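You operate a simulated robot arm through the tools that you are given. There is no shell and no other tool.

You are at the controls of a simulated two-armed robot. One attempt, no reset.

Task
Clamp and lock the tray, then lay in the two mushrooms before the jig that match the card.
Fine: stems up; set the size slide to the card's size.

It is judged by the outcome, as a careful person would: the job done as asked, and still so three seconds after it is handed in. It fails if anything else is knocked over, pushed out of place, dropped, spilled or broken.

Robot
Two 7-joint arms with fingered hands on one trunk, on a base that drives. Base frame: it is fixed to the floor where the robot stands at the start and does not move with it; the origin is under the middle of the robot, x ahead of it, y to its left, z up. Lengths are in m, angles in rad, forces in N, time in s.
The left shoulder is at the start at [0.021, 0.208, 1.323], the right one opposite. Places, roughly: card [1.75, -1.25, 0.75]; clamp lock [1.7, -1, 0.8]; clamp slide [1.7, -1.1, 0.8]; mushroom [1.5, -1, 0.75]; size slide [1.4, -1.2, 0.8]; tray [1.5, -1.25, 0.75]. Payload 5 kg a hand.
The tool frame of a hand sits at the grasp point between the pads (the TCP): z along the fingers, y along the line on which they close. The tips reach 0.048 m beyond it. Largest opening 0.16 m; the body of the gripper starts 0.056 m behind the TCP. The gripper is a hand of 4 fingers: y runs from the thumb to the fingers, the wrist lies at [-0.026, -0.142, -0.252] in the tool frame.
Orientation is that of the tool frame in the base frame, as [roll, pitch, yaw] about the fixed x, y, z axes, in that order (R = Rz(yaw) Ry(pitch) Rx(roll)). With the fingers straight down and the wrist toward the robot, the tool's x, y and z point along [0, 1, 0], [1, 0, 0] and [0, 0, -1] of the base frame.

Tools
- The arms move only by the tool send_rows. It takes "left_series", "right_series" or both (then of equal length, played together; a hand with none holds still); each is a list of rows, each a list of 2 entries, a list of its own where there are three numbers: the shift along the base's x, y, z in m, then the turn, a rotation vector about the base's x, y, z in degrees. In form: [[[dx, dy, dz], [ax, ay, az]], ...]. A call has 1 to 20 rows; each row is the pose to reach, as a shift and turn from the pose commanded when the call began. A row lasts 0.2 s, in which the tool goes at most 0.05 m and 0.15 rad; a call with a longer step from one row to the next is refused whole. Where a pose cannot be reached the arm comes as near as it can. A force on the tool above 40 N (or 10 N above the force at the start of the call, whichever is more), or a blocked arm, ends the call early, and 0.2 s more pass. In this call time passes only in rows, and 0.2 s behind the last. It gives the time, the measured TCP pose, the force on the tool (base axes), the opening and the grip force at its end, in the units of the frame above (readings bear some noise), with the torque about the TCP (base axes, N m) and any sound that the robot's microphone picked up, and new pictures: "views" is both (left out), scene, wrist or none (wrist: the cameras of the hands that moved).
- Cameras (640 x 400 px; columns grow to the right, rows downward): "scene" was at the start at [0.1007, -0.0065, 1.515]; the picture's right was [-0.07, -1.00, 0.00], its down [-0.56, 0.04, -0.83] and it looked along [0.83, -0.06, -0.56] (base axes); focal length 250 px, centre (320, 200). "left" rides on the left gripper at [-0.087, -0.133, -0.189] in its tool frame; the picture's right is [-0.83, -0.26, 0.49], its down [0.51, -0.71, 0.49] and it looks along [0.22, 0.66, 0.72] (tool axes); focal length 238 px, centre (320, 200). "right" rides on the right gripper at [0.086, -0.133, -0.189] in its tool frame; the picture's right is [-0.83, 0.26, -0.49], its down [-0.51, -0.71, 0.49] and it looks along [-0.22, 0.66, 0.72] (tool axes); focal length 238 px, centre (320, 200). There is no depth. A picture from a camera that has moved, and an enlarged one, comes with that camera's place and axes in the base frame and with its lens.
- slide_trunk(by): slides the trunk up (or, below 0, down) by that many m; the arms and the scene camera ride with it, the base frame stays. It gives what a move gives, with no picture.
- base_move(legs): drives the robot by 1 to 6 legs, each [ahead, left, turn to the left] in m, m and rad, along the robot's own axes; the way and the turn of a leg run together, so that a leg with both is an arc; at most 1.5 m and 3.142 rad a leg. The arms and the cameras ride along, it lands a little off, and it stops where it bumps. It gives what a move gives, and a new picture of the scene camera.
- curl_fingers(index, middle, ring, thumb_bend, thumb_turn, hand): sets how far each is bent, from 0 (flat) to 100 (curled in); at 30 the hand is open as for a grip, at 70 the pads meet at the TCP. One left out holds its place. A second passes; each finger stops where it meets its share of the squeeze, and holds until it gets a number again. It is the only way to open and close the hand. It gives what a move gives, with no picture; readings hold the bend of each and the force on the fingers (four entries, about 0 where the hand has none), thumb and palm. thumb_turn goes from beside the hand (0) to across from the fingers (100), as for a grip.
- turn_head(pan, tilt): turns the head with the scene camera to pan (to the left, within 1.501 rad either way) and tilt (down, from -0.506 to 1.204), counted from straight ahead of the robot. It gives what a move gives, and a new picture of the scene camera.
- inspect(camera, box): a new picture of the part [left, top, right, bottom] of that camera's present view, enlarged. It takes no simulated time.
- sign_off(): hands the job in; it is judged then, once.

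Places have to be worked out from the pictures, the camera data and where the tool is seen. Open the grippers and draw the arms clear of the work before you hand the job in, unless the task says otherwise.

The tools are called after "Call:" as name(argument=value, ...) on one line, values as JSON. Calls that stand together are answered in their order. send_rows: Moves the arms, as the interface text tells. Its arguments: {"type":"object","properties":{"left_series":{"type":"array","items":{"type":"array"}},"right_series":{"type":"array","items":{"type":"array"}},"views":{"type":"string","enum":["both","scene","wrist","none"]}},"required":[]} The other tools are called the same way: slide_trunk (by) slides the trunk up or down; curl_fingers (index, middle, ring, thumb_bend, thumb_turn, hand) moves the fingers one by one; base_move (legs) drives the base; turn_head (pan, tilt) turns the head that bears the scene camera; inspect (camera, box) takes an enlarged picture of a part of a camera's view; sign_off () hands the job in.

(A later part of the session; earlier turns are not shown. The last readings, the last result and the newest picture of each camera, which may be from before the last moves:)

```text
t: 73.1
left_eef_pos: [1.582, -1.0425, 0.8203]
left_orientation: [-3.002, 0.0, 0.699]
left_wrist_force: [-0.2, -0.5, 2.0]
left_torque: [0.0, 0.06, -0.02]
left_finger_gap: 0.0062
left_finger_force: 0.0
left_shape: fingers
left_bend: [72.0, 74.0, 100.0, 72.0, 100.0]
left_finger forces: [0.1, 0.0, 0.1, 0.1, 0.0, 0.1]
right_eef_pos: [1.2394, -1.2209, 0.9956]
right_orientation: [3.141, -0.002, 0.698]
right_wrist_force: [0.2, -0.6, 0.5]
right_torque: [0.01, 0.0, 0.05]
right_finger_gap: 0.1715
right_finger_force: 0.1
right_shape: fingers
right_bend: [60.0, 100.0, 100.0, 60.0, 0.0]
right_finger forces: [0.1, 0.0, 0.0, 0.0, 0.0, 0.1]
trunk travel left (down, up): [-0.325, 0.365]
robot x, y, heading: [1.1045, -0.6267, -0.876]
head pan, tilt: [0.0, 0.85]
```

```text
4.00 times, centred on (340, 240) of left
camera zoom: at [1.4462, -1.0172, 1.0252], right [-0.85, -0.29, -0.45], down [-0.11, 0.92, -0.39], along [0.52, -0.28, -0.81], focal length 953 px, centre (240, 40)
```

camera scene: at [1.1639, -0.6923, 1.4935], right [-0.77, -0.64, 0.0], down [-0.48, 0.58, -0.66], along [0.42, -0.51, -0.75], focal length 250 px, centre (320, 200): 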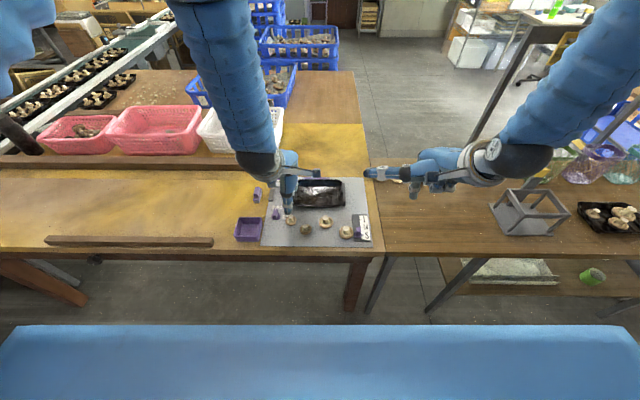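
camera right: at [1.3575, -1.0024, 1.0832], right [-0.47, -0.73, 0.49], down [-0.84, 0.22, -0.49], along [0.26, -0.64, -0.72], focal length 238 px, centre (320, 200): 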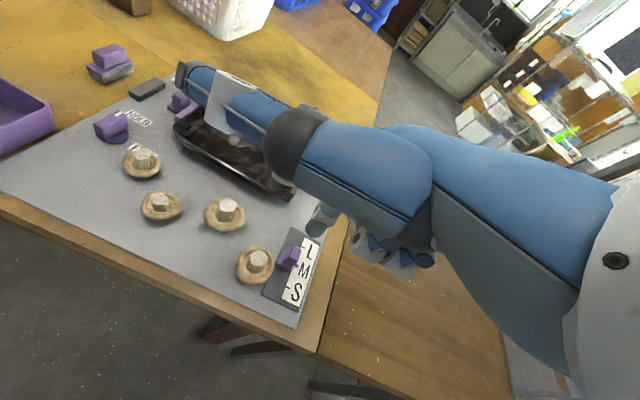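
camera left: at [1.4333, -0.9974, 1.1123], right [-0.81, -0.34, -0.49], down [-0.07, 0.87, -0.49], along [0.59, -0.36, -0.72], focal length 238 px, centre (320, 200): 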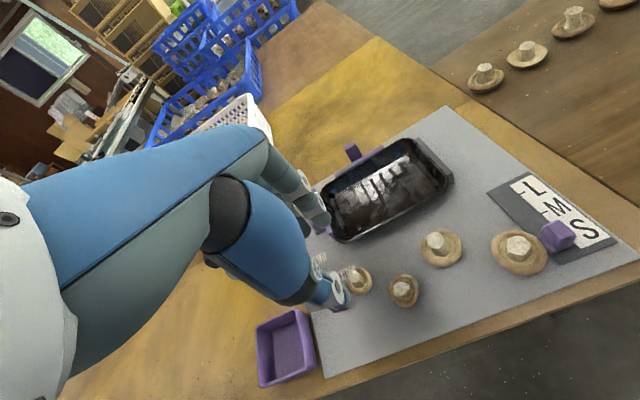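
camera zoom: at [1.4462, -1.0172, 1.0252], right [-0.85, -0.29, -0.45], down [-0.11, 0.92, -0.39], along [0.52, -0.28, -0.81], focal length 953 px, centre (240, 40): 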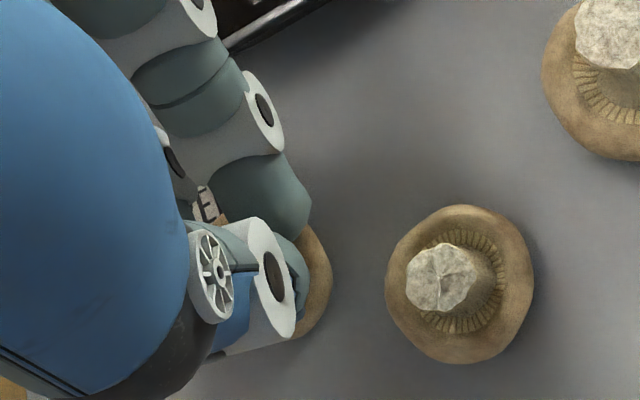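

Index and thumb met just to the right of the stem without gripping. I open again to see how the stem lies relative to the pads.

Call:
curl_fingers(hand="left", index=58, middle=58, thumb_bend=58)

Call:
inspect(camera="right", box=[20, 60, 160, 180])

Call:
inspect(camera="left", box=[290, 190, 390, 290])

```text
t: 74.1
left_eef_pos: [1.5802, -1.0427, 0.8186]
left_orientation: [-3.0, -0.001, 0.699]
left_wrist_force: [-0.3, 0.1, -0.3]
left_torque: [0.0, -0.01, -0.03]
left_finger_gap: 0.0625
left_finger_force: 0.0
left_shape: fingers
left_bend: [57.0, 57.0, 100.0, 57.0, 100.0]
left_finger forces: [0.0, 0.0, 0.1, 0.0, 0.0, 0.1]
right_eef_pos: [1.2387, -1.2216, 0.9969]
right_orientation: [-3.14, -0.002, 0.698]
right_wrist_force: [-0.8, 0.4, -0.1]
right_torque: [0.03, 0.0, -0.01]
right_finger_gap: 0.1713
right_finger_force: 0.2
right_shape: fingers
right_bend: [60.0, 100.0, 100.0, 60.0, 0.0]
right_finger forces: [0.0, 0.0, 0.1, 0.1, 0.1, 0.0]
trunk travel left (down, up): [-0.325, 0.365]
robot x, y, heading: [1.1078, -0.6259, -0.875]
head pan, tilt: [0.0, 0.85]
```

```text
3.33 times, centred on (90, 120) of right
camera zoom: at [1.2209, -1.0634, 1.186], right [-0.47, -0.73, 0.49], down [-0.84, 0.22, -0.49], along [0.25, -0.64, -0.72], focal length 794 px, centre (1087, 467)
```

zoom: 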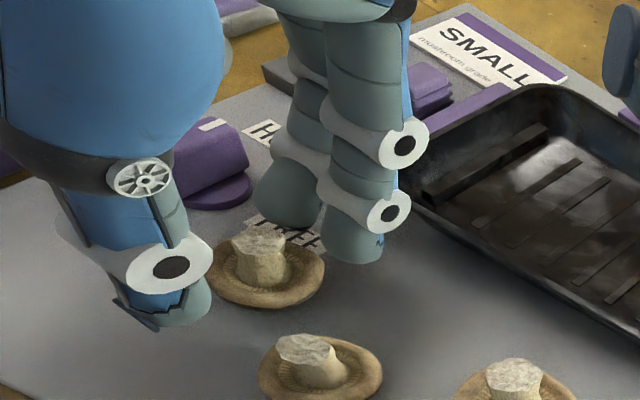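

```text
4.00 times, centred on (340, 240) of left
camera zoom: at [1.4463, -1.0173, 1.0251], right [-0.85, -0.29, -0.45], down [-0.11, 0.92, -0.39], along [0.52, -0.28, -0.81], focal length 953 px, centre (240, 40)
```

zoom: 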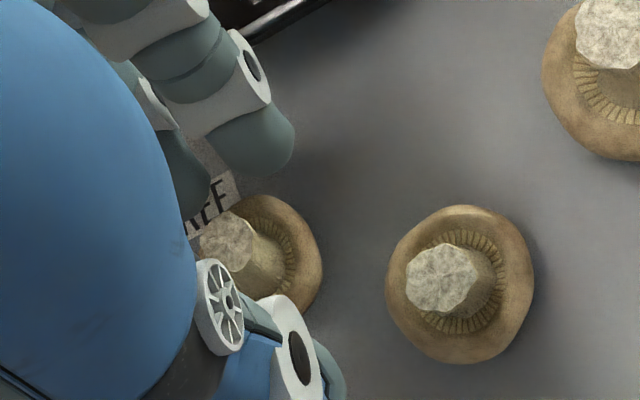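

The mushroom is upright and unharmed, shifted ~1 cm toward me. The thumb opposes the gap between index and middle, so I recentre the hand (8 mm right, 14 mm nearer), keep the fingers low and fixed, and will let the thumb do the closing.

Call:
curl_fingers(hand="left", index=55, middle=55, thumb_bend=52)

Call:
send_rows(left_series=[[[-0.003, -0.0025, 0.003], [0, 0, 0]], [[-0.0061, -0.0051, 0.003], [0, 0, 0]], [[-0.011, 0.0006, 0.003], [0, 0, 0]], [[-0.0151, 0.0056, 0.003], [0, 0, 0]]], views="none")

Call:
inspect(camera="right", box=[20, 60, 160, 180])

Call:
inspect(camera="left", box=[290, 190, 390, 290])

```text
t: 75.1
left_eef_pos: [1.5821, -1.0427, 0.8203]
left_orientation: [-3.002, 0.001, 0.699]
left_wrist_force: [0.7, 0.2, -0.2]
left_torque: [-0.05, 0.01, 0.0]
left_finger_gap: 0.0762
left_finger_force: 0.0
left_shape: fingers
left_bend: [55.0, 55.0, 100.0, 52.0, 100.0]
left_finger forces: [0.0, 0.0, 0.0, 0.1, 0.0, 0.0]
right_eef_pos: [1.2399, -1.2207, 0.9957]
right_orientation: [3.141, -0.001, 0.698]
right_wrist_force: [0.4, 0.3, 0.0]
right_torque: [0.0, 0.02, 0.03]
right_finger_gap: 0.1713
right_finger_force: 0.1
right_shape: fingers
right_bend: [60.0, 100.0, 100.0, 60.0, 0.0]
right_finger forces: [0.1, 0.0, 0.0, 0.0, 0.0, 0.1]
trunk travel left (down, up): [-0.325, 0.365]
robot x, y, heading: [1.1082, -0.6246, -0.874]
head pan, tilt: [0.0, 0.85]
```

```text
t: 76.1
left_eef_pos: [1.5685, -1.0373, 0.8239]
left_orientation: [-3.002, 0.001, 0.698]
left_wrist_force: [-0.5, 0.7, 0.0]
left_torque: [0.0, 0.02, 0.01]
left_finger_gap: 0.0763
left_finger_force: 0.1
left_shape: fingers
left_bend: [55.0, 55.0, 100.0, 52.0, 100.0]
left_finger forces: [0.1, 0.1, 0.1, 0.0, 0.1, 0.0]
right_eef_pos: [1.2398, -1.2218, 0.9953]
right_orientation: [-3.141, -0.003, 0.699]
right_wrist_force: [0.3, 0.5, 0.6]
right_torque: [0.02, 0.01, 0.01]
right_finger_gap: 0.1714
right_finger_force: 0.0
right_shape: fingers
right_bend: [60.0, 100.0, 100.0, 60.0, 0.0]
right_finger forces: [0.1, 0.0, 0.0, 0.0, 0.0, 0.0]
trunk travel left (down, up): [-0.325, 0.365]
robot x, y, heading: [1.1086, -0.625, -0.87]
head pan, tilt: [0.0, 0.85]
```

```text
3.33 times, centred on (90, 120) of right
camera zoom: at [1.2209, -1.0635, 1.1859], right [-0.47, -0.74, 0.49], down [-0.84, 0.22, -0.49], along [0.25, -0.64, -0.72], focal length 794 px, centre (1087, 467)
```

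zoom: 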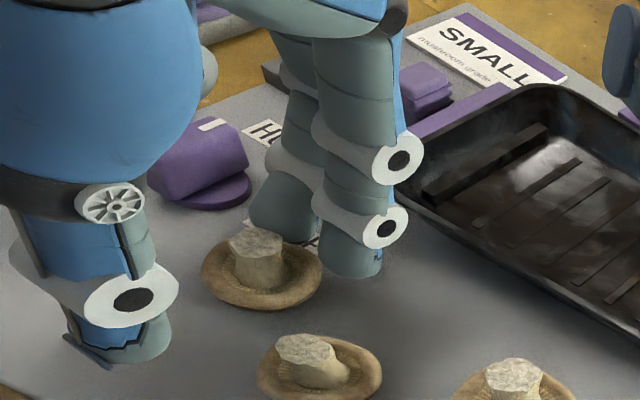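

```text
4.00 times, centred on (340, 240) of left
camera zoom: at [1.4316, -1.0118, 1.029], right [-0.85, -0.29, -0.45], down [-0.11, 0.92, -0.39], along [0.52, -0.28, -0.81], focal length 953 px, centre (240, 40)
```

zoom: 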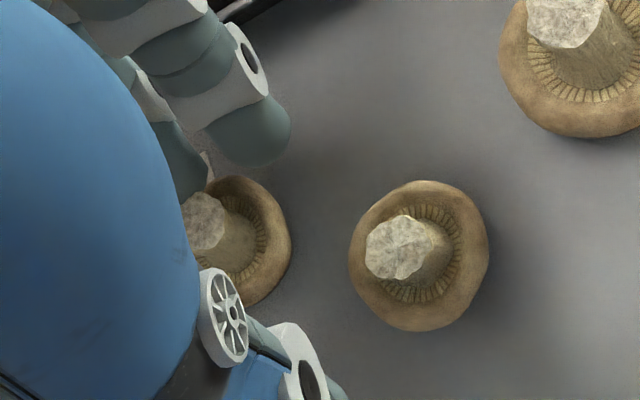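

The cap sits centred in front of index and middle, almost touching them. Now the thumb closes toward it.

Call:
curl_fingers(hand="left", thumb_bend=65)

Call:
inspect(camera="right", box=[20, 60, 160, 180])

```text
t: 77.1
left_eef_pos: [1.5671, -1.0368, 0.8228]
left_orientation: [-3.002, 0.001, 0.699]
left_wrist_force: [0.6, 0.7, -0.4]
left_torque: [0.06, 0.02, -0.02]
left_finger_gap: 0.0513
left_finger_force: 0.0
left_shape: fingers
left_bend: [55.0, 55.0, 100.0, 65.0, 100.0]
left_finger forces: [0.0, 0.0, 0.1, 0.1, 0.0, 0.0]
right_eef_pos: [1.2396, -1.2214, 0.9974]
right_orientation: [3.142, -0.001, 0.699]
right_wrist_force: [-0.2, 0.6, 0.0]
right_torque: [0.01, 0.06, -0.01]
right_finger_gap: 0.1713
right_finger_force: 0.1
right_shape: fingers
right_bend: [60.0, 100.0, 100.0, 60.0, 0.0]
right_finger forces: [0.1, 0.0, 0.0, 0.1, 0.1, 0.0]
trunk travel left (down, up): [-0.325, 0.365]
robot x, y, heading: [1.1096, -0.6216, -0.869]
head pan, tilt: [0.0, 0.85]
```

```text
3.33 times, centred on (90, 120) of right
camera zoom: at [1.221, -1.0634, 1.186], right [-0.47, -0.73, 0.49], down [-0.84, 0.22, -0.49], along [0.25, -0.64, -0.72], focal length 794 px, centre (1087, 467)
```

zoom: 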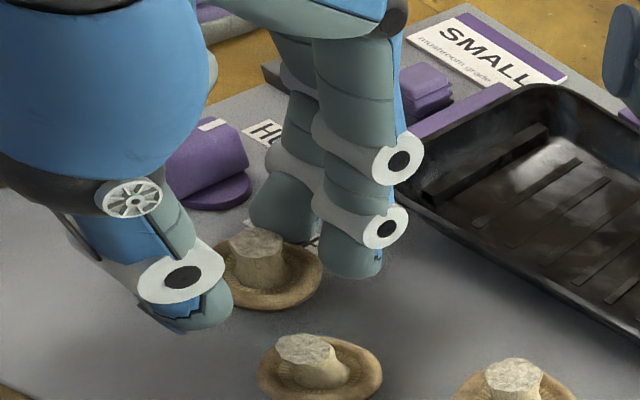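

Thumb almost at the rim. I lower 3 mm and close the thumb further so it presses the cap against the two fingers.

Call:
send_rows(left_series=[[[0, 0, -0.0015], [0, 0, 0]], [[0, 0, -0.003], [0, 0, 0]]], views="none")

Call:
curl_fingers(hand="left", thumb_bend=70)

Call:
inspect(camera="right", box=[20, 60, 160, 180])

Call:
inspect(camera="left", box=[290, 190, 390, 290])

```text
t: 77.7
left_eef_pos: [1.5657, -1.0382, 0.8204]
left_orientation: [-3.004, 0.0, 0.698]
left_wrist_force: [1.1, -1.1, 5.0]
left_torque: [-0.12, -0.21, -0.04]
left_finger_gap: 0.0514
left_finger_force: 3.1
left_shape: fingers
left_bend: [55.0, 55.0, 100.0, 65.0, 100.0]
left_finger forces: [0.0, 5.6, 0.0, 0.0, 0.0, 0.0]
right_eef_pos: [1.2397, -1.2208, 0.9971]
right_orientation: [3.141, -0.001, 0.697]
right_wrist_force: [-0.5, 0.2, 0.8]
right_torque: [-0.02, 0.02, 0.03]
right_finger_gap: 0.1715
right_finger_force: 0.0
right_shape: fingers
right_bend: [60.0, 100.0, 100.0, 60.0, 0.0]
right_finger forces: [0.0, 0.1, 0.1, 0.1, 0.0, 0.1]
trunk travel left (down, up): [-0.325, 0.365]
robot x, y, heading: [1.108, -0.6249, -0.864]
head pan, tilt: [0.0, 0.85]
```

```text
t: 78.7
left_eef_pos: [1.5665, -1.0383, 0.8203]
left_orientation: [-3.001, -0.001, 0.697]
left_wrist_force: [2.2, -2.5, 7.5]
left_torque: [-0.21, -0.38, -0.07]
left_finger_gap: 0.042
left_finger_force: 4.5
left_shape: fingers
left_bend: [55.0, 54.0, 100.0, 70.0, 100.0]
left_finger forces: [0.1, 9.5, 0.0, 0.1, 0.1, 0.0]
right_eef_pos: [1.2393, -1.2212, 0.9956]
right_orientation: [3.141, 0.0, 0.698]
right_wrist_force: [-0.7, -0.3, -0.1]
right_torque: [0.02, -0.04, 0.02]
right_finger_gap: 0.1711
right_finger_force: 0.0
right_shape: fingers
right_bend: [60.0, 100.0, 100.0, 60.0, 0.0]
right_finger forces: [0.1, 0.1, 0.0, 0.0, 0.0, 0.1]
trunk travel left (down, up): [-0.325, 0.365]
robot x, y, heading: [1.1079, -0.6236, -0.872]
head pan, tilt: [0.0, 0.85]
```

```text
3.33 times, centred on (90, 120) of right
camera zoom: at [1.2208, -1.0633, 1.1861], right [-0.47, -0.73, 0.49], down [-0.84, 0.22, -0.49], along [0.25, -0.64, -0.72], focal length 794 px, centre (1087, 467)
```

zoom: 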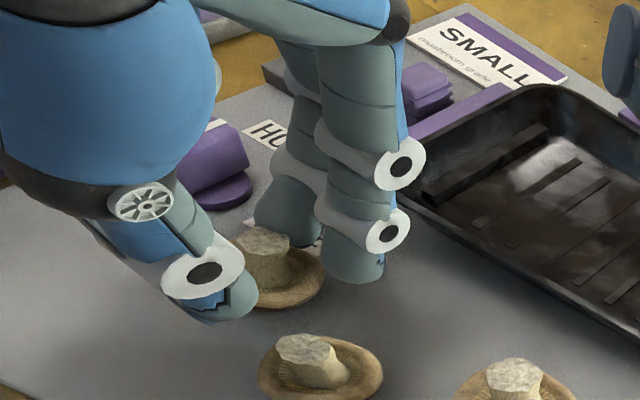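

```text
4.00 times, centred on (340, 240) of left
camera zoom: at [1.4308, -1.0119, 1.0263], right [-0.85, -0.29, -0.45], down [-0.11, 0.92, -0.39], along [0.52, -0.28, -0.81], focal length 953 px, centre (240, 40)
```

zoom: 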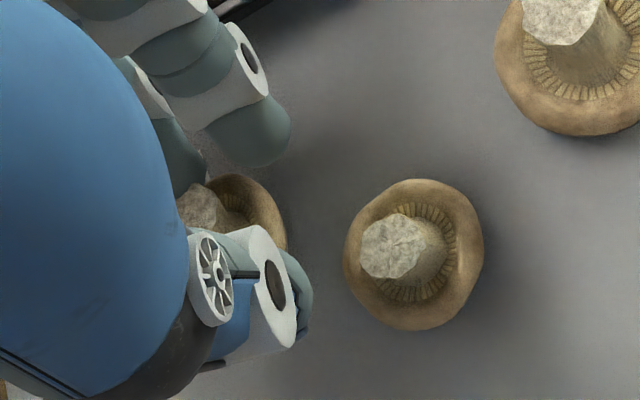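

The middle finger has touched the plate (~9 N), so I raise 2.5 mm and close the thumb a little more.

Call:
send_rows(left_series=[[[0, 0, 0.0015], [0, 0, 0]], [[0, 0, 0.0025], [0, 0, 0]]], views="none")

Call:
curl_fingers(hand="left", thumb_bend=74)

Call:
inspect(camera="right", box=[20, 60, 160, 180])

Call:
inspect(camera="scene", box=[260, 190, 320, 235])

```text
t: 79.3
left_eef_pos: [1.5668, -1.0363, 0.8223]
left_orientation: [-3.0, 0.0, 0.697]
left_wrist_force: [-0.3, -0.5, 1.9]
left_torque: [-0.06, -0.06, -0.03]
left_finger_gap: 0.0421
left_finger_force: 0.9
left_shape: fingers
left_bend: [55.0, 55.0, 100.0, 70.0, 100.0]
left_finger forces: [0.0, 2.1, 0.1, 0.0, 0.0, 0.0]
right_eef_pos: [1.2395, -1.2217, 0.9958]
right_orientation: [3.139, -0.003, 0.696]
right_wrist_force: [0.9, 0.0, -0.2]
right_torque: [0.01, -0.01, -0.03]
right_finger_gap: 0.1714
right_finger_force: 0.0
right_shape: fingers
right_bend: [60.0, 100.0, 100.0, 60.0, 0.0]
right_finger forces: [0.1, 0.0, 0.0, 0.1, 0.0, 0.0]
trunk travel left (down, up): [-0.325, 0.365]
robot x, y, heading: [1.105, -0.623, -0.872]
head pan, tilt: [0.0, 0.85]
```

```text
t: 80.3
left_eef_pos: [1.5677, -1.0385, 0.8218]
left_orientation: [-3.004, -0.001, 0.699]
left_wrist_force: [0.2, 0.7, 0.8]
left_torque: [0.0, 0.04, -0.01]
left_finger_gap: 0.0305
left_finger_force: 0.0
left_shape: fingers
left_bend: [55.0, 55.0, 100.0, 74.0, 100.0]
left_finger forces: [0.0, 0.1, 0.0, 0.0, 0.0, 0.0]
right_eef_pos: [1.2394, -1.2201, 0.9969]
right_orientation: [3.141, -0.003, 0.7]
right_wrist_force: [0.1, 0.2, 0.3]
right_torque: [-0.05, 0.02, -0.01]
right_finger_gap: 0.1714
right_finger_force: 0.0
right_shape: fingers
right_bend: [60.0, 100.0, 100.0, 60.0, 0.0]
right_finger forces: [0.0, 0.0, 0.0, 0.0, 0.0, 0.0]
trunk travel left (down, up): [-0.325, 0.365]
robot x, y, heading: [1.1069, -0.6261, -0.874]
head pan, tilt: [0.0, 0.85]
```

```text
3.33 times, centred on (90, 120) of right
camera zoom: at [1.2209, -1.0634, 1.186], right [-0.47, -0.73, 0.49], down [-0.84, 0.22, -0.49], along [0.25, -0.64, -0.72], focal length 794 px, centre (1087, 467)
```

zoom: 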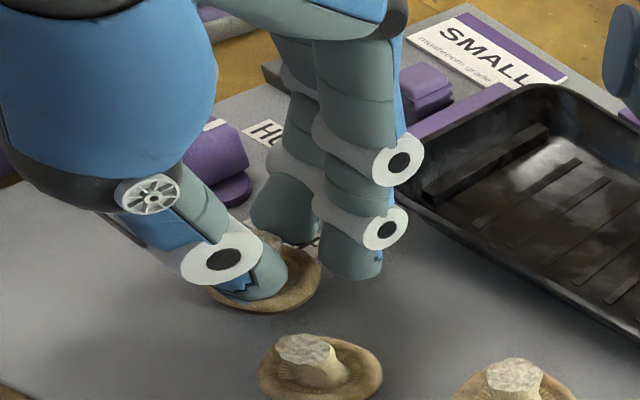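

```text
8.89 times, centred on (290, 212) of scene
camera zoom: at [1.1648, -0.692, 1.4935], right [-0.77, -0.64, 0.0], down [-0.48, 0.58, -0.66], along [0.42, -0.51, -0.75], focal length 2219 px, centre (587, 89)
```

zoom: 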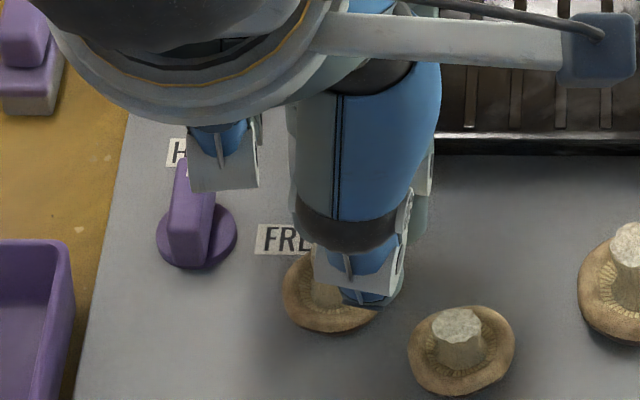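

By the scene camera the stem is about 15 mm left of the thumb, and the rim is low, so a stem pinch between thumb and index suits better. I open the thumb, lift straight up, then tuck the middle finger and tilt the hand a bit more.

Call:
curl_fingers(hand="left", thumb_bend=54)

Call:
send_rows(left_series=[[[0, 0, 0.03], [0, 0, 0]], [[0, 0, 0.06], [0, 0, 0]], [[0, 0, 0.07], [0, 0, 0]]], views="none")

Call:
curl_fingers(hand="left", index=56, middle=100, thumb_bend=57)

Call:
send_rows(left_series=[[[0.013, -0.0015, 0], [3.07, 2.57, 0]], [[0.0265, -0.0028, 0], [6.13, 5.14, 0]]], views="none")

Call:
inspect(camera="scene", box=[250, 180, 330, 240])

Call:
inspect(camera="right", box=[20, 30, 180, 180])

Call:
inspect(camera="left", box=[260, 150, 420, 290])

```text
t: 81.3
left_eef_pos: [1.5678, -1.0364, 0.8227]
left_orientation: [-3.001, -0.001, 0.699]
left_wrist_force: [0.6, 0.5, 0.1]
left_torque: [0.0, -0.01, 0.04]
left_finger_gap: 0.0723
left_finger_force: 0.0
left_shape: fingers
left_bend: [55.0, 55.0, 100.0, 54.0, 100.0]
left_finger forces: [0.1, 0.0, 0.0, 0.1, 0.0, 0.0]
right_eef_pos: [1.2398, -1.2217, 0.9963]
right_orientation: [-3.141, -0.001, 0.699]
right_wrist_force: [-0.3, -0.1, 0.7]
right_torque: [-0.01, -0.04, -0.01]
right_finger_gap: 0.1712
right_finger_force: 0.1
right_shape: fingers
right_bend: [60.0, 100.0, 100.0, 60.0, 0.0]
right_finger forces: [0.1, 0.1, 0.0, 0.1, 0.0, 0.0]
trunk travel left (down, up): [-0.325, 0.365]
robot x, y, heading: [1.1029, -0.6209, -0.869]
head pan, tilt: [0.0, 0.85]
```

```text
t: 82.1
left_eef_pos: [1.5663, -1.037, 0.8938]
left_orientation: [-3.0, -0.001, 0.698]
left_wrist_force: [-0.2, 0.5, 0.1]
left_torque: [-0.05, -0.03, 0.03]
left_finger_gap: 0.0727
left_finger_force: 0.1
left_shape: fingers
left_bend: [55.0, 55.0, 100.0, 54.0, 100.0]
left_finger forces: [0.1, 0.1, 0.0, 0.1, 0.0, 0.0]
right_eef_pos: [1.2399, -1.2206, 0.9965]
right_orientation: [3.141, -0.002, 0.699]
right_wrist_force: [-0.5, -0.3, 0.3]
right_torque: [0.0, 0.0, -0.04]
right_finger_gap: 0.1713
right_finger_force: 0.0
right_shape: fingers
right_bend: [60.0, 100.0, 100.0, 60.0, 0.0]
right_finger forces: [0.0, 0.0, 0.0, 0.0, 0.0, 0.0]
trunk travel left (down, up): [-0.325, 0.365]
robot x, y, heading: [1.1054, -0.6264, -0.865]
head pan, tilt: [0.0, 0.85]
```

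```text
t: 83.1
left_eef_pos: [1.5659, -1.0361, 0.8936]
left_orientation: [-3.002, 0.001, 0.699]
left_wrist_force: [0.4, 0.0, 0.5]
left_torque: [0.04, 0.02, -0.03]
left_finger_gap: 0.0676
left_finger_force: 0.1
left_shape: fingers
left_bend: [56.0, 100.0, 100.0, 56.0, 100.0]
left_finger forces: [0.0, 0.0, 0.0, 0.1, 0.1, 0.1]
right_eef_pos: [1.2388, -1.2211, 0.9974]
right_orientation: [-3.141, -0.001, 0.698]
right_wrist_force: [0.1, 0.1, 0.5]
right_torque: [-0.02, -0.02, -0.01]
right_finger_gap: 0.1713
right_finger_force: 0.0
right_shape: fingers
right_bend: [60.0, 100.0, 100.0, 60.0, 0.0]
right_finger forces: [0.0, 0.0, 0.0, 0.1, 0.1, 0.1]
trunk travel left (down, up): [-0.325, 0.365]
robot x, y, heading: [1.1065, -0.6235, -0.87]
head pan, tilt: [0.0, 0.85]
```

```text
t: 83.7
left_eef_pos: [1.5933, -1.0391, 0.8936]
left_orientation: [-2.861, 0.0, 0.696]
left_wrist_force: [0.2, -0.1, -0.3]
left_torque: [0.01, 0.0, 0.0]
left_finger_gap: 0.0675
left_finger_force: 0.0
left_shape: fingers
left_bend: [56.0, 100.0, 100.0, 56.0, 100.0]
left_finger forces: [0.1, 0.0, 0.1, 0.0, 0.0, 0.0]
right_eef_pos: [1.2393, -1.2208, 0.9967]
right_orientation: [3.141, -0.002, 0.7]
right_wrist_force: [0.6, -0.1, -0.5]
right_torque: [0.0, 0.04, 0.0]
right_finger_gap: 0.1713
right_finger_force: 0.0
right_shape: fingers
right_bend: [60.0, 100.0, 100.0, 60.0, 0.0]
right_finger forces: [0.0, 0.1, 0.1, 0.0, 0.1, 0.0]
trunk travel left (down, up): [-0.325, 0.365]
robot x, y, heading: [1.103, -0.6213, -0.872]
head pan, tilt: [0.0, 0.85]
```

```text
6.67 times, centred on (290, 210) of scene
camera zoom: at [1.1651, -0.6922, 1.4934], right [-0.77, -0.64, 0.0], down [-0.48, 0.58, -0.66], along [0.42, -0.51, -0.75], focal length 1664 px, centre (520, 133)
```

zoom: 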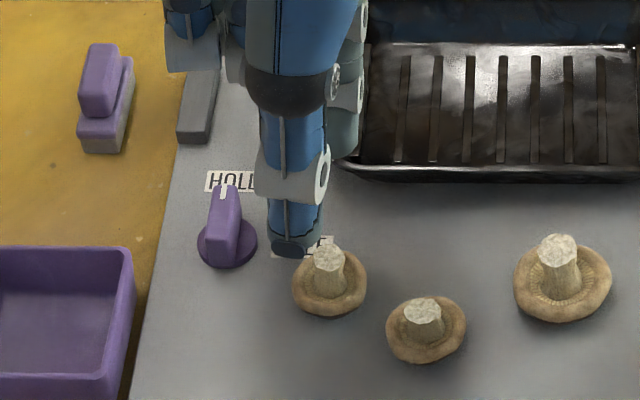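

```text
2.67 times, centred on (100, 105) of right
camera zoom: at [1.2212, -1.0635, 1.1859], right [-0.47, -0.74, 0.49], down [-0.84, 0.22, -0.49], along [0.25, -0.64, -0.72], focal length 636 px, centre (907, 453)
```

zoom: 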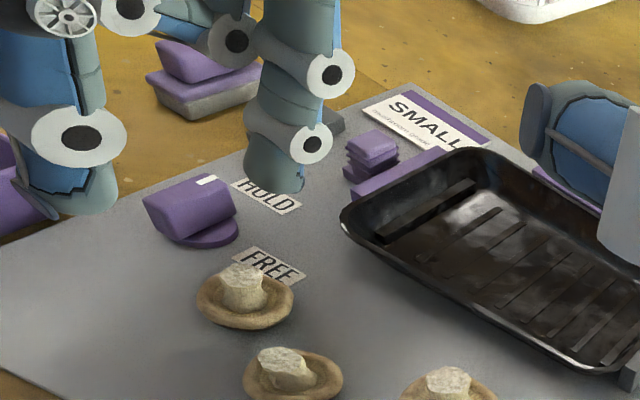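

```text
2.86 times, centred on (340, 220) of left
camera zoom: at [1.4768, -1.0364, 1.1124], right [-0.89, -0.24, -0.4], down [-0.14, 0.95, -0.27], along [0.44, -0.19, -0.88], focal length 681 px, centre (263, 143)
```

zoom: 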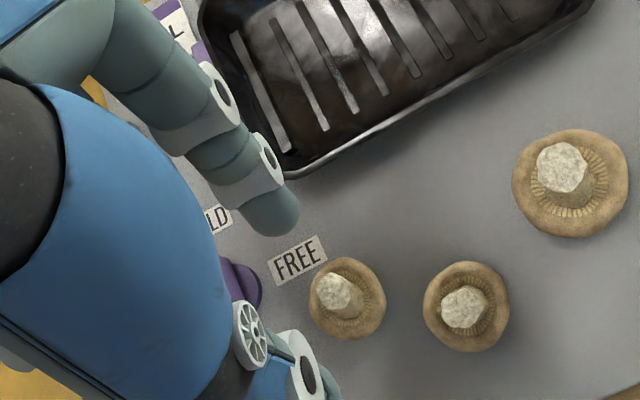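

Now I have a clear view: stem at F≈1.808, R≈-0.550; thumb/index midpoint is 3 mm left of that. I pre-close to ~40 mm gap, correct, and descend until the tips are just above the stem top for a check.

Call:
curl_fingers(hand="left", index=62, thumb_bend=64)

Call:
send_rows(left_series=[[[-0.001, -0.0034, -0.01], [0, 0, 0]], [[-0.001, -0.0034, -0.025], [0, 0, 0]], [[-0.001, -0.0034, -0.032], [0, 0, 0]]], views="none")

Call:
inspect(camera="scene", box=[260, 190, 320, 235])

Call:
inspect(camera="right", box=[20, 50, 140, 170])

Call:
inspect(camera="left", box=[280, 180, 380, 280])

```text
t: 84.7
left_eef_pos: [1.593, -1.0392, 0.8935]
left_orientation: [-2.864, -0.001, 0.697]
left_wrist_force: [0.3, 0.2, 0.3]
left_torque: [0.0, 0.01, 0.02]
left_finger_gap: 0.04
left_finger_force: 0.0
left_shape: fingers
left_bend: [62.0, 100.0, 100.0, 64.0, 100.0]
left_finger forces: [0.0, 0.1, 0.0, 0.0, 0.0, 0.0]
right_eef_pos: [1.2384, -1.2213, 0.9948]
right_orientation: [3.14, -0.001, 0.698]
right_wrist_force: [0.4, 0.5, -0.2]
right_torque: [0.0, -0.04, 0.01]
right_finger_gap: 0.1714
right_finger_force: 0.1
right_shape: fingers
right_bend: [60.0, 100.0, 100.0, 60.0, 0.0]
right_finger forces: [0.0, 0.1, 0.0, 0.0, 0.1, 0.1]
trunk travel left (down, up): [-0.325, 0.365]
robot x, y, heading: [1.1043, -0.6234, -0.872]
head pan, tilt: [0.0, 0.85]
```

```text
t: 85.5
left_eef_pos: [1.5921, -1.0434, 0.8621]
left_orientation: [-2.862, 0.0, 0.698]
left_wrist_force: [-0.7, 0.2, -0.5]
left_torque: [0.03, 0.0, 0.0]
left_finger_gap: 0.04
left_finger_force: 0.0
left_shape: fingers
left_bend: [62.0, 100.0, 100.0, 64.0, 100.0]
left_finger forces: [0.0, 0.1, 0.0, 0.1, 0.0, 0.1]
right_eef_pos: [1.2392, -1.2207, 0.996]
right_orientation: [-3.141, 0.0, 0.698]
right_wrist_force: [0.1, -0.7, -1.0]
right_torque: [0.0, -0.01, -0.05]
right_finger_gap: 0.1714
right_finger_force: 0.0
right_shape: fingers
right_bend: [60.0, 100.0, 100.0, 60.0, 0.0]
right_finger forces: [0.0, 0.0, 0.0, 0.0, 0.1, 0.0]
trunk travel left (down, up): [-0.325, 0.365]
robot x, y, heading: [1.1078, -0.626, -0.87]
head pan, tilt: [0.0, 0.85]
```

```text
8.89 times, centred on (290, 212) of scene
camera zoom: at [1.1648, -0.6922, 1.4935], right [-0.77, -0.64, 0.0], down [-0.48, 0.58, -0.66], along [0.42, -0.51, -0.75], focal length 2219 px, centre (587, 89)
```

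zoom: 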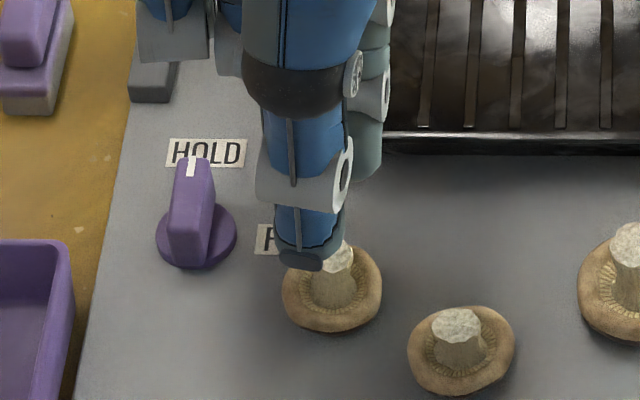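

```text
3.33 times, centred on (80, 110) of right
camera zoom: at [1.2209, -1.0635, 1.1859], right [-0.47, -0.74, 0.49], down [-0.84, 0.22, -0.49], along [0.25, -0.64, -0.72], focal length 794 px, centre (1120, 500)
```

zoom: 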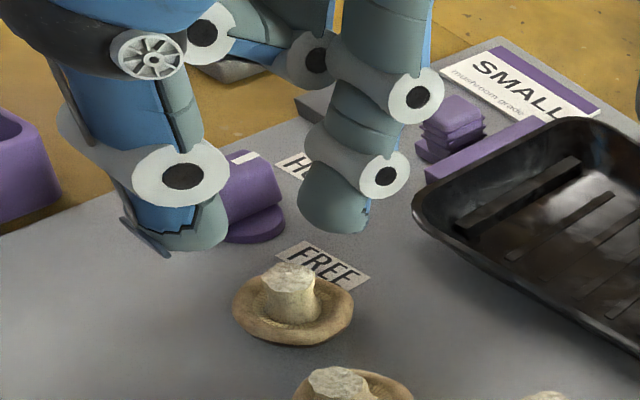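

```text
4.00 times, centred on (330, 230) of left
camera zoom: at [1.4762, -1.0404, 1.0803], right [-0.89, -0.24, -0.4], down [-0.14, 0.95, -0.28], along [0.44, -0.19, -0.88], focal length 953 px, centre (280, 80)
```

zoom: 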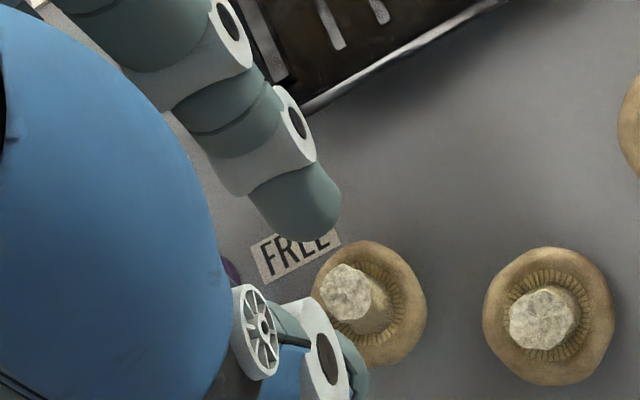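

The alignment in R is right; the pinch centre is ~6 mm too far, so I shift nearer by 6 mm and descend around the stem.

Call:
send_rows(left_series=[[[-0.0039, 0.0046, 0], [0, 0, 0]], [[-0.0039, 0.0046, -0.01], [0, 0, 0]], [[-0.0039, 0.0046, -0.02], [0, 0, 0]], [[-0.0039, 0.0046, -0.03], [0, 0, 0]], [[-0.0039, 0.0046, -0.036], [0, 0, 0]]], views="none")

Call:
inspect(camera="scene", box=[260, 190, 320, 235])

Call:
inspect(camera="right", box=[20, 50, 140, 170])

Call:
inspect(camera="left", box=[280, 180, 380, 280])

```text
t: 86.7
left_eef_pos: [1.5894, -1.0388, 0.8248]
left_orientation: [-2.862, -0.001, 0.699]
left_wrist_force: [-1.4, -0.1, 0.2]
left_torque: [-0.02, -0.01, 0.03]
left_finger_gap: 0.0396
left_finger_force: 0.1
left_shape: fingers
left_bend: [62.0, 100.0, 100.0, 64.0, 100.0]
left_finger forces: [0.1, 0.1, 0.0, 0.0, 0.0, 0.0]
right_eef_pos: [1.2401, -1.2205, 0.9957]
right_orientation: [-3.141, -0.002, 0.697]
right_wrist_force: [0.1, 0.8, -0.1]
right_torque: [0.01, -0.03, 0.03]
right_finger_gap: 0.1716
right_finger_force: 0.0
right_shape: fingers
right_bend: [60.0, 100.0, 100.0, 60.0, 0.0]
right_finger forces: [0.1, 0.1, 0.0, 0.0, 0.1, 0.1]
trunk travel left (down, up): [-0.325, 0.365]
robot x, y, heading: [1.1058, -0.6244, -0.876]
head pan, tilt: [0.0, 0.85]
```

```text
8.89 times, centred on (290, 212) of scene
camera zoom: at [1.1647, -0.692, 1.4935], right [-0.77, -0.64, 0.0], down [-0.48, 0.58, -0.66], along [0.42, -0.51, -0.75], focal length 2219 px, centre (587, 89)
```

zoom: 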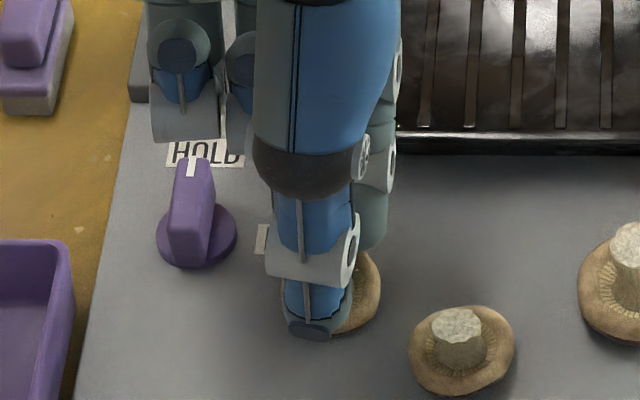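

```text
3.33 times, centred on (80, 110) of right
camera zoom: at [1.2209, -1.0634, 1.186], right [-0.47, -0.73, 0.49], down [-0.84, 0.22, -0.49], along [0.25, -0.64, -0.72], focal length 794 px, centre (1120, 500)
```

zoom: 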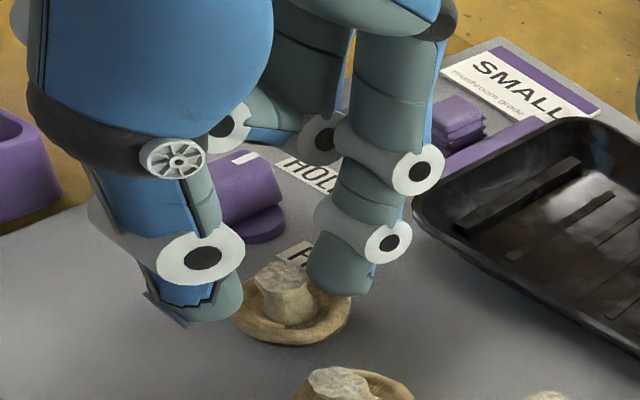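

```text
4.00 times, centred on (330, 230) of left
camera zoom: at [1.4723, -1.0358, 1.0428], right [-0.89, -0.24, -0.4], down [-0.14, 0.95, -0.28], along [0.44, -0.19, -0.88], focal length 953 px, centre (280, 80)
```

zoom: 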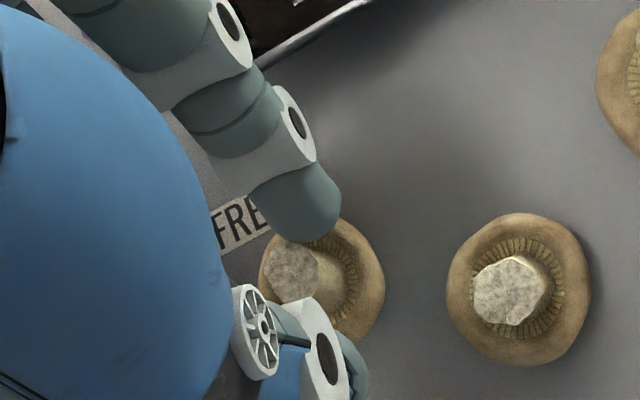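

Thumb and index now bracket the stem just above the cap. I close the pinch.

Call:
curl_fingers(hand="left", index=67, thumb_bend=69)

Call:
inspect(camera="right", box=[20, 50, 140, 170])

Call:
inspect(camera="left", box=[280, 180, 380, 280])

```text
t: 87.7
left_eef_pos: [1.5887, -1.0394, 0.8244]
left_orientation: [-2.863, 0.001, 0.698]
left_wrist_force: [0.1, -0.5, 0.8]
left_torque: [0.01, 0.0, -0.03]
left_finger_gap: 0.0209
left_finger_force: 0.2
left_shape: fingers
left_bend: [67.0, 100.0, 100.0, 69.0, 100.0]
left_finger forces: [0.0, 0.0, 0.1, 0.0, 0.1, 0.0]
right_eef_pos: [1.2398, -1.22, 0.9955]
right_orientation: [-3.141, -0.001, 0.697]
right_wrist_force: [0.3, 1.5, -0.7]
right_torque: [-0.02, -0.04, -0.01]
right_finger_gap: 0.1713
right_finger_force: 0.2
right_shape: fingers
right_bend: [60.0, 100.0, 100.0, 60.0, 0.0]
right_finger forces: [0.1, 0.0, 0.0, 0.0, 0.0, 0.0]
trunk travel left (down, up): [-0.325, 0.365]
robot x, y, heading: [1.1055, -0.6272, -0.872]
head pan, tilt: [0.0, 0.85]
```

```text
3.33 times, centred on (80, 110) of right
camera zoom: at [1.2209, -1.0634, 1.186], right [-0.47, -0.73, 0.49], down [-0.84, 0.22, -0.49], along [0.25, -0.64, -0.72], focal length 794 px, centre (1120, 500)
```

zoom: 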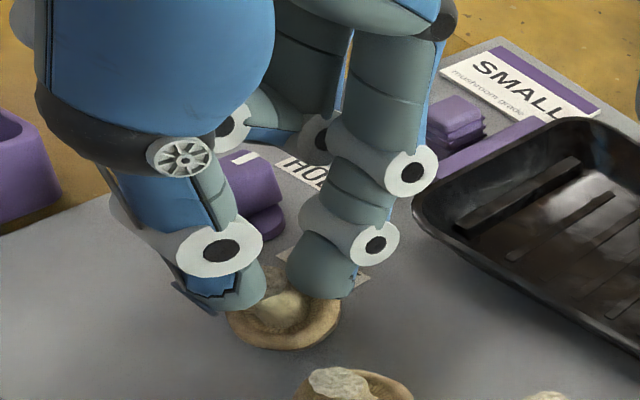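

```text
4.00 times, centred on (330, 230) of left
camera zoom: at [1.4724, -1.0358, 1.0429], right [-0.89, -0.24, -0.4], down [-0.14, 0.95, -0.28], along [0.44, -0.19, -0.88], focal length 953 px, centre (280, 80)
```

zoom: 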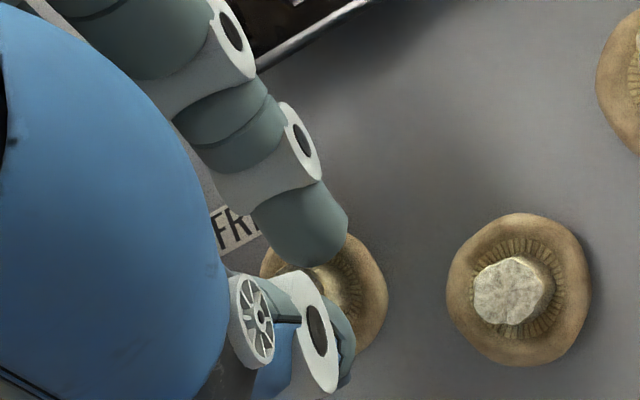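

Now the stem is visibly between thumb and index. I close a little further for a firm grip.

Call:
curl_fingers(hand="left", index=71, thumb_bend=73)

Call:
inspect(camera="right", box=[20, 50, 140, 170])

Call:
inspect(camera="left", box=[280, 180, 380, 280])

```text
t: 88.7
left_eef_pos: [1.5885, -1.039, 0.8247]
left_orientation: [-2.862, 0.0, 0.695]
left_wrist_force: [0.7, 0.6, 0.0]
left_torque: [0.01, 0.01, -0.01]
left_finger_gap: 0.0075
left_finger_force: 0.0
left_shape: fingers
left_bend: [71.0, 100.0, 100.0, 72.0, 100.0]
left_finger forces: [0.0, 0.0, 0.0, 0.0, 0.0, 0.1]
right_eef_pos: [1.2402, -1.2202, 0.9959]
right_orientation: [3.141, -0.001, 0.698]
right_wrist_force: [0.3, 0.2, 0.2]
right_torque: [-0.04, 0.0, 0.02]
right_finger_gap: 0.1712
right_finger_force: 0.0
right_shape: fingers
right_bend: [60.0, 100.0, 100.0, 60.0, 0.0]
right_finger forces: [0.1, 0.0, 0.0, 0.1, 0.1, 0.0]
trunk travel left (down, up): [-0.325, 0.365]
robot x, y, heading: [1.1042, -0.6242, -0.878]
head pan, tilt: [0.0, 0.85]
```

```text
3.33 times, centred on (80, 110) of right
camera zoom: at [1.221, -1.0634, 1.186], right [-0.47, -0.73, 0.49], down [-0.84, 0.22, -0.49], along [0.25, -0.64, -0.72], focal length 794 px, centre (1120, 500)
```

zoom: 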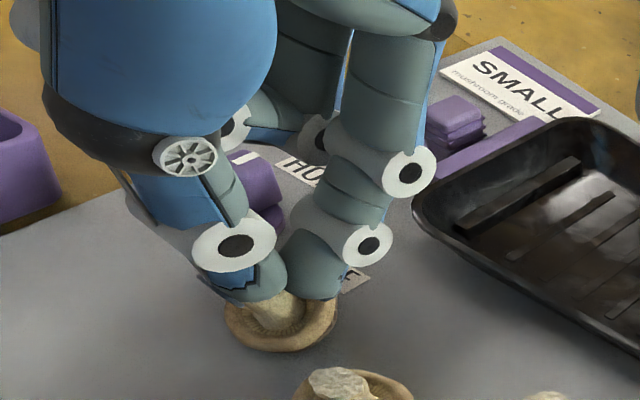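

```text
4.00 times, centred on (330, 230) of left
camera zoom: at [1.4724, -1.0359, 1.0429], right [-0.89, -0.24, -0.4], down [-0.14, 0.95, -0.28], along [0.44, -0.19, -0.88], focal length 953 px, centre (280, 80)
```

zoom: 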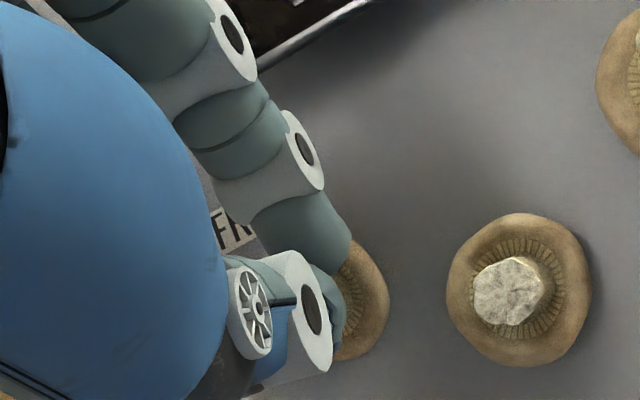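

Gap reads only 7.5 mm with no force; I check from the scene camera where the stem is.

Call:
inspect(camera="scene", box=[265, 195, 310, 230])

Call:
inspect(camera="right", box=[50, 90, 100, 140])

```text
11.43 times, centred on (288, 212) of scene
camera zoom: at [1.1649, -0.692, 1.4935], right [-0.77, -0.64, 0.0], down [-0.48, 0.58, -0.66], along [0.42, -0.51, -0.75], focal length 2853 px, centre (691, 57)
```

zoom: 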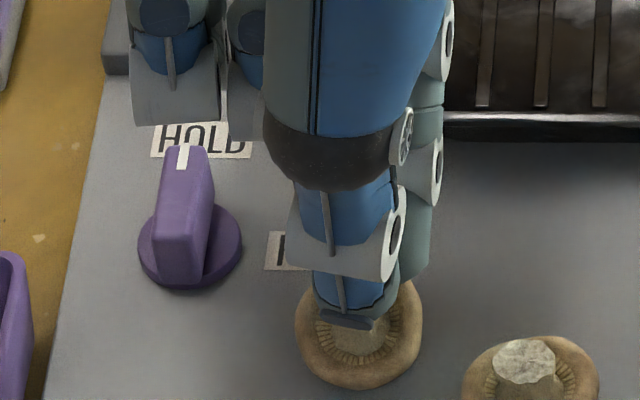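

```text
8.00 times, centred on (75, 115) of right
camera zoom: at [1.221, -1.0634, 1.186], right [-0.47, -0.73, 0.49], down [-0.84, 0.22, -0.49], along [0.25, -0.64, -0.72], focal length 1907 px, centre (2280, 880)
```

zoom: 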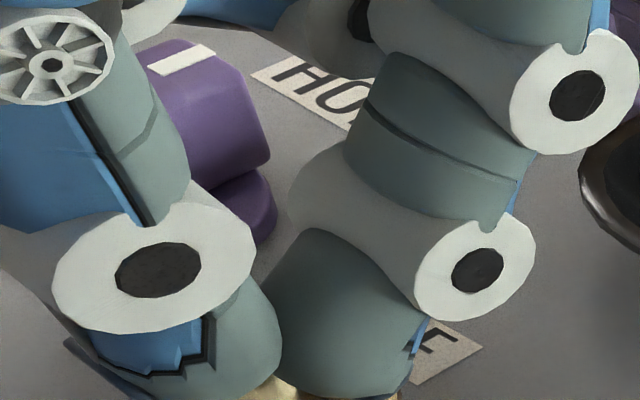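

The stem does lie between thumb and index. I test by lifting slowly 25 mm.

Call:
send_rows(left_series=[[[0, 0, 0.005], [0, 0, 0]], [[0, 0, 0.012], [0, 0, 0]], [[0, 0, 0.025], [0, 0, 0]]], views="none")

Call:
inspect(camera="right", box=[20, 50, 140, 170])

Call:
inspect(camera="scene", box=[265, 195, 310, 230])

```text
t: 89.5
left_eef_pos: [1.5882, -1.0376, 0.8507]
left_orientation: [-2.862, 0.001, 0.697]
left_wrist_force: [-1.1, 1.7, -0.4]
left_torque: [-0.06, -0.09, -0.02]
left_finger_gap: 0.0074
left_finger_force: 0.0
left_shape: fingers
left_bend: [71.0, 100.0, 100.0, 72.0, 100.0]
left_finger forces: [0.1, 0.1, 0.0, 0.0, 0.0, 0.1]
right_eef_pos: [1.2398, -1.2205, 0.9959]
right_orientation: [-3.141, -0.003, 0.698]
right_wrist_force: [0.3, 0.0, -0.2]
right_torque: [-0.02, 0.0, 0.0]
right_finger_gap: 0.1712
right_finger_force: 0.0
right_shape: fingers
right_bend: [60.0, 100.0, 100.0, 60.0, 0.0]
right_finger forces: [0.0, 0.0, 0.0, 0.0, 0.0, 0.0]
trunk travel left (down, up): [-0.325, 0.365]
robot x, y, heading: [1.1092, -0.623, -0.872]
head pan, tilt: [0.0, 0.85]
```

```text
3.33 times, centred on (80, 110) of right
camera zoom: at [1.2207, -1.063, 1.1862], right [-0.47, -0.73, 0.49], down [-0.84, 0.22, -0.49], along [0.26, -0.64, -0.72], focal length 794 px, centre (1120, 500)
```

zoom: 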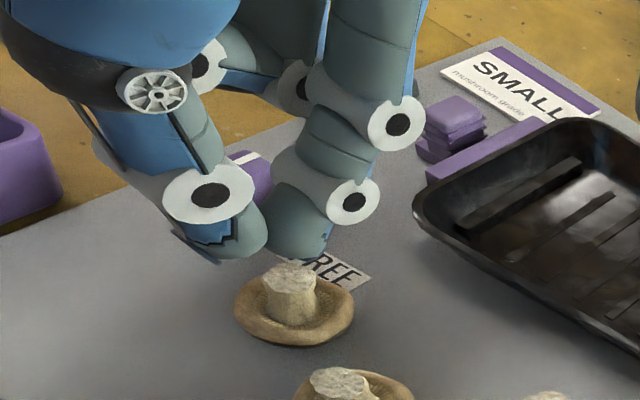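

```text
11.43 times, centred on (288, 212) of scene
camera zoom: at [1.1645, -0.6915, 1.4935], right [-0.77, -0.64, 0.0], down [-0.48, 0.58, -0.66], along [0.42, -0.51, -0.75], focal length 2853 px, centre (691, 57)
```

zoom: 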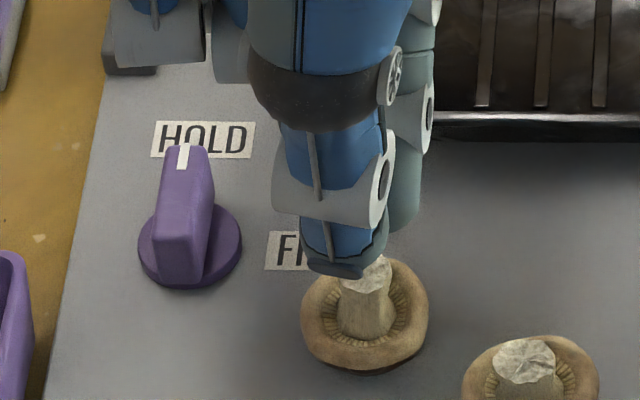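

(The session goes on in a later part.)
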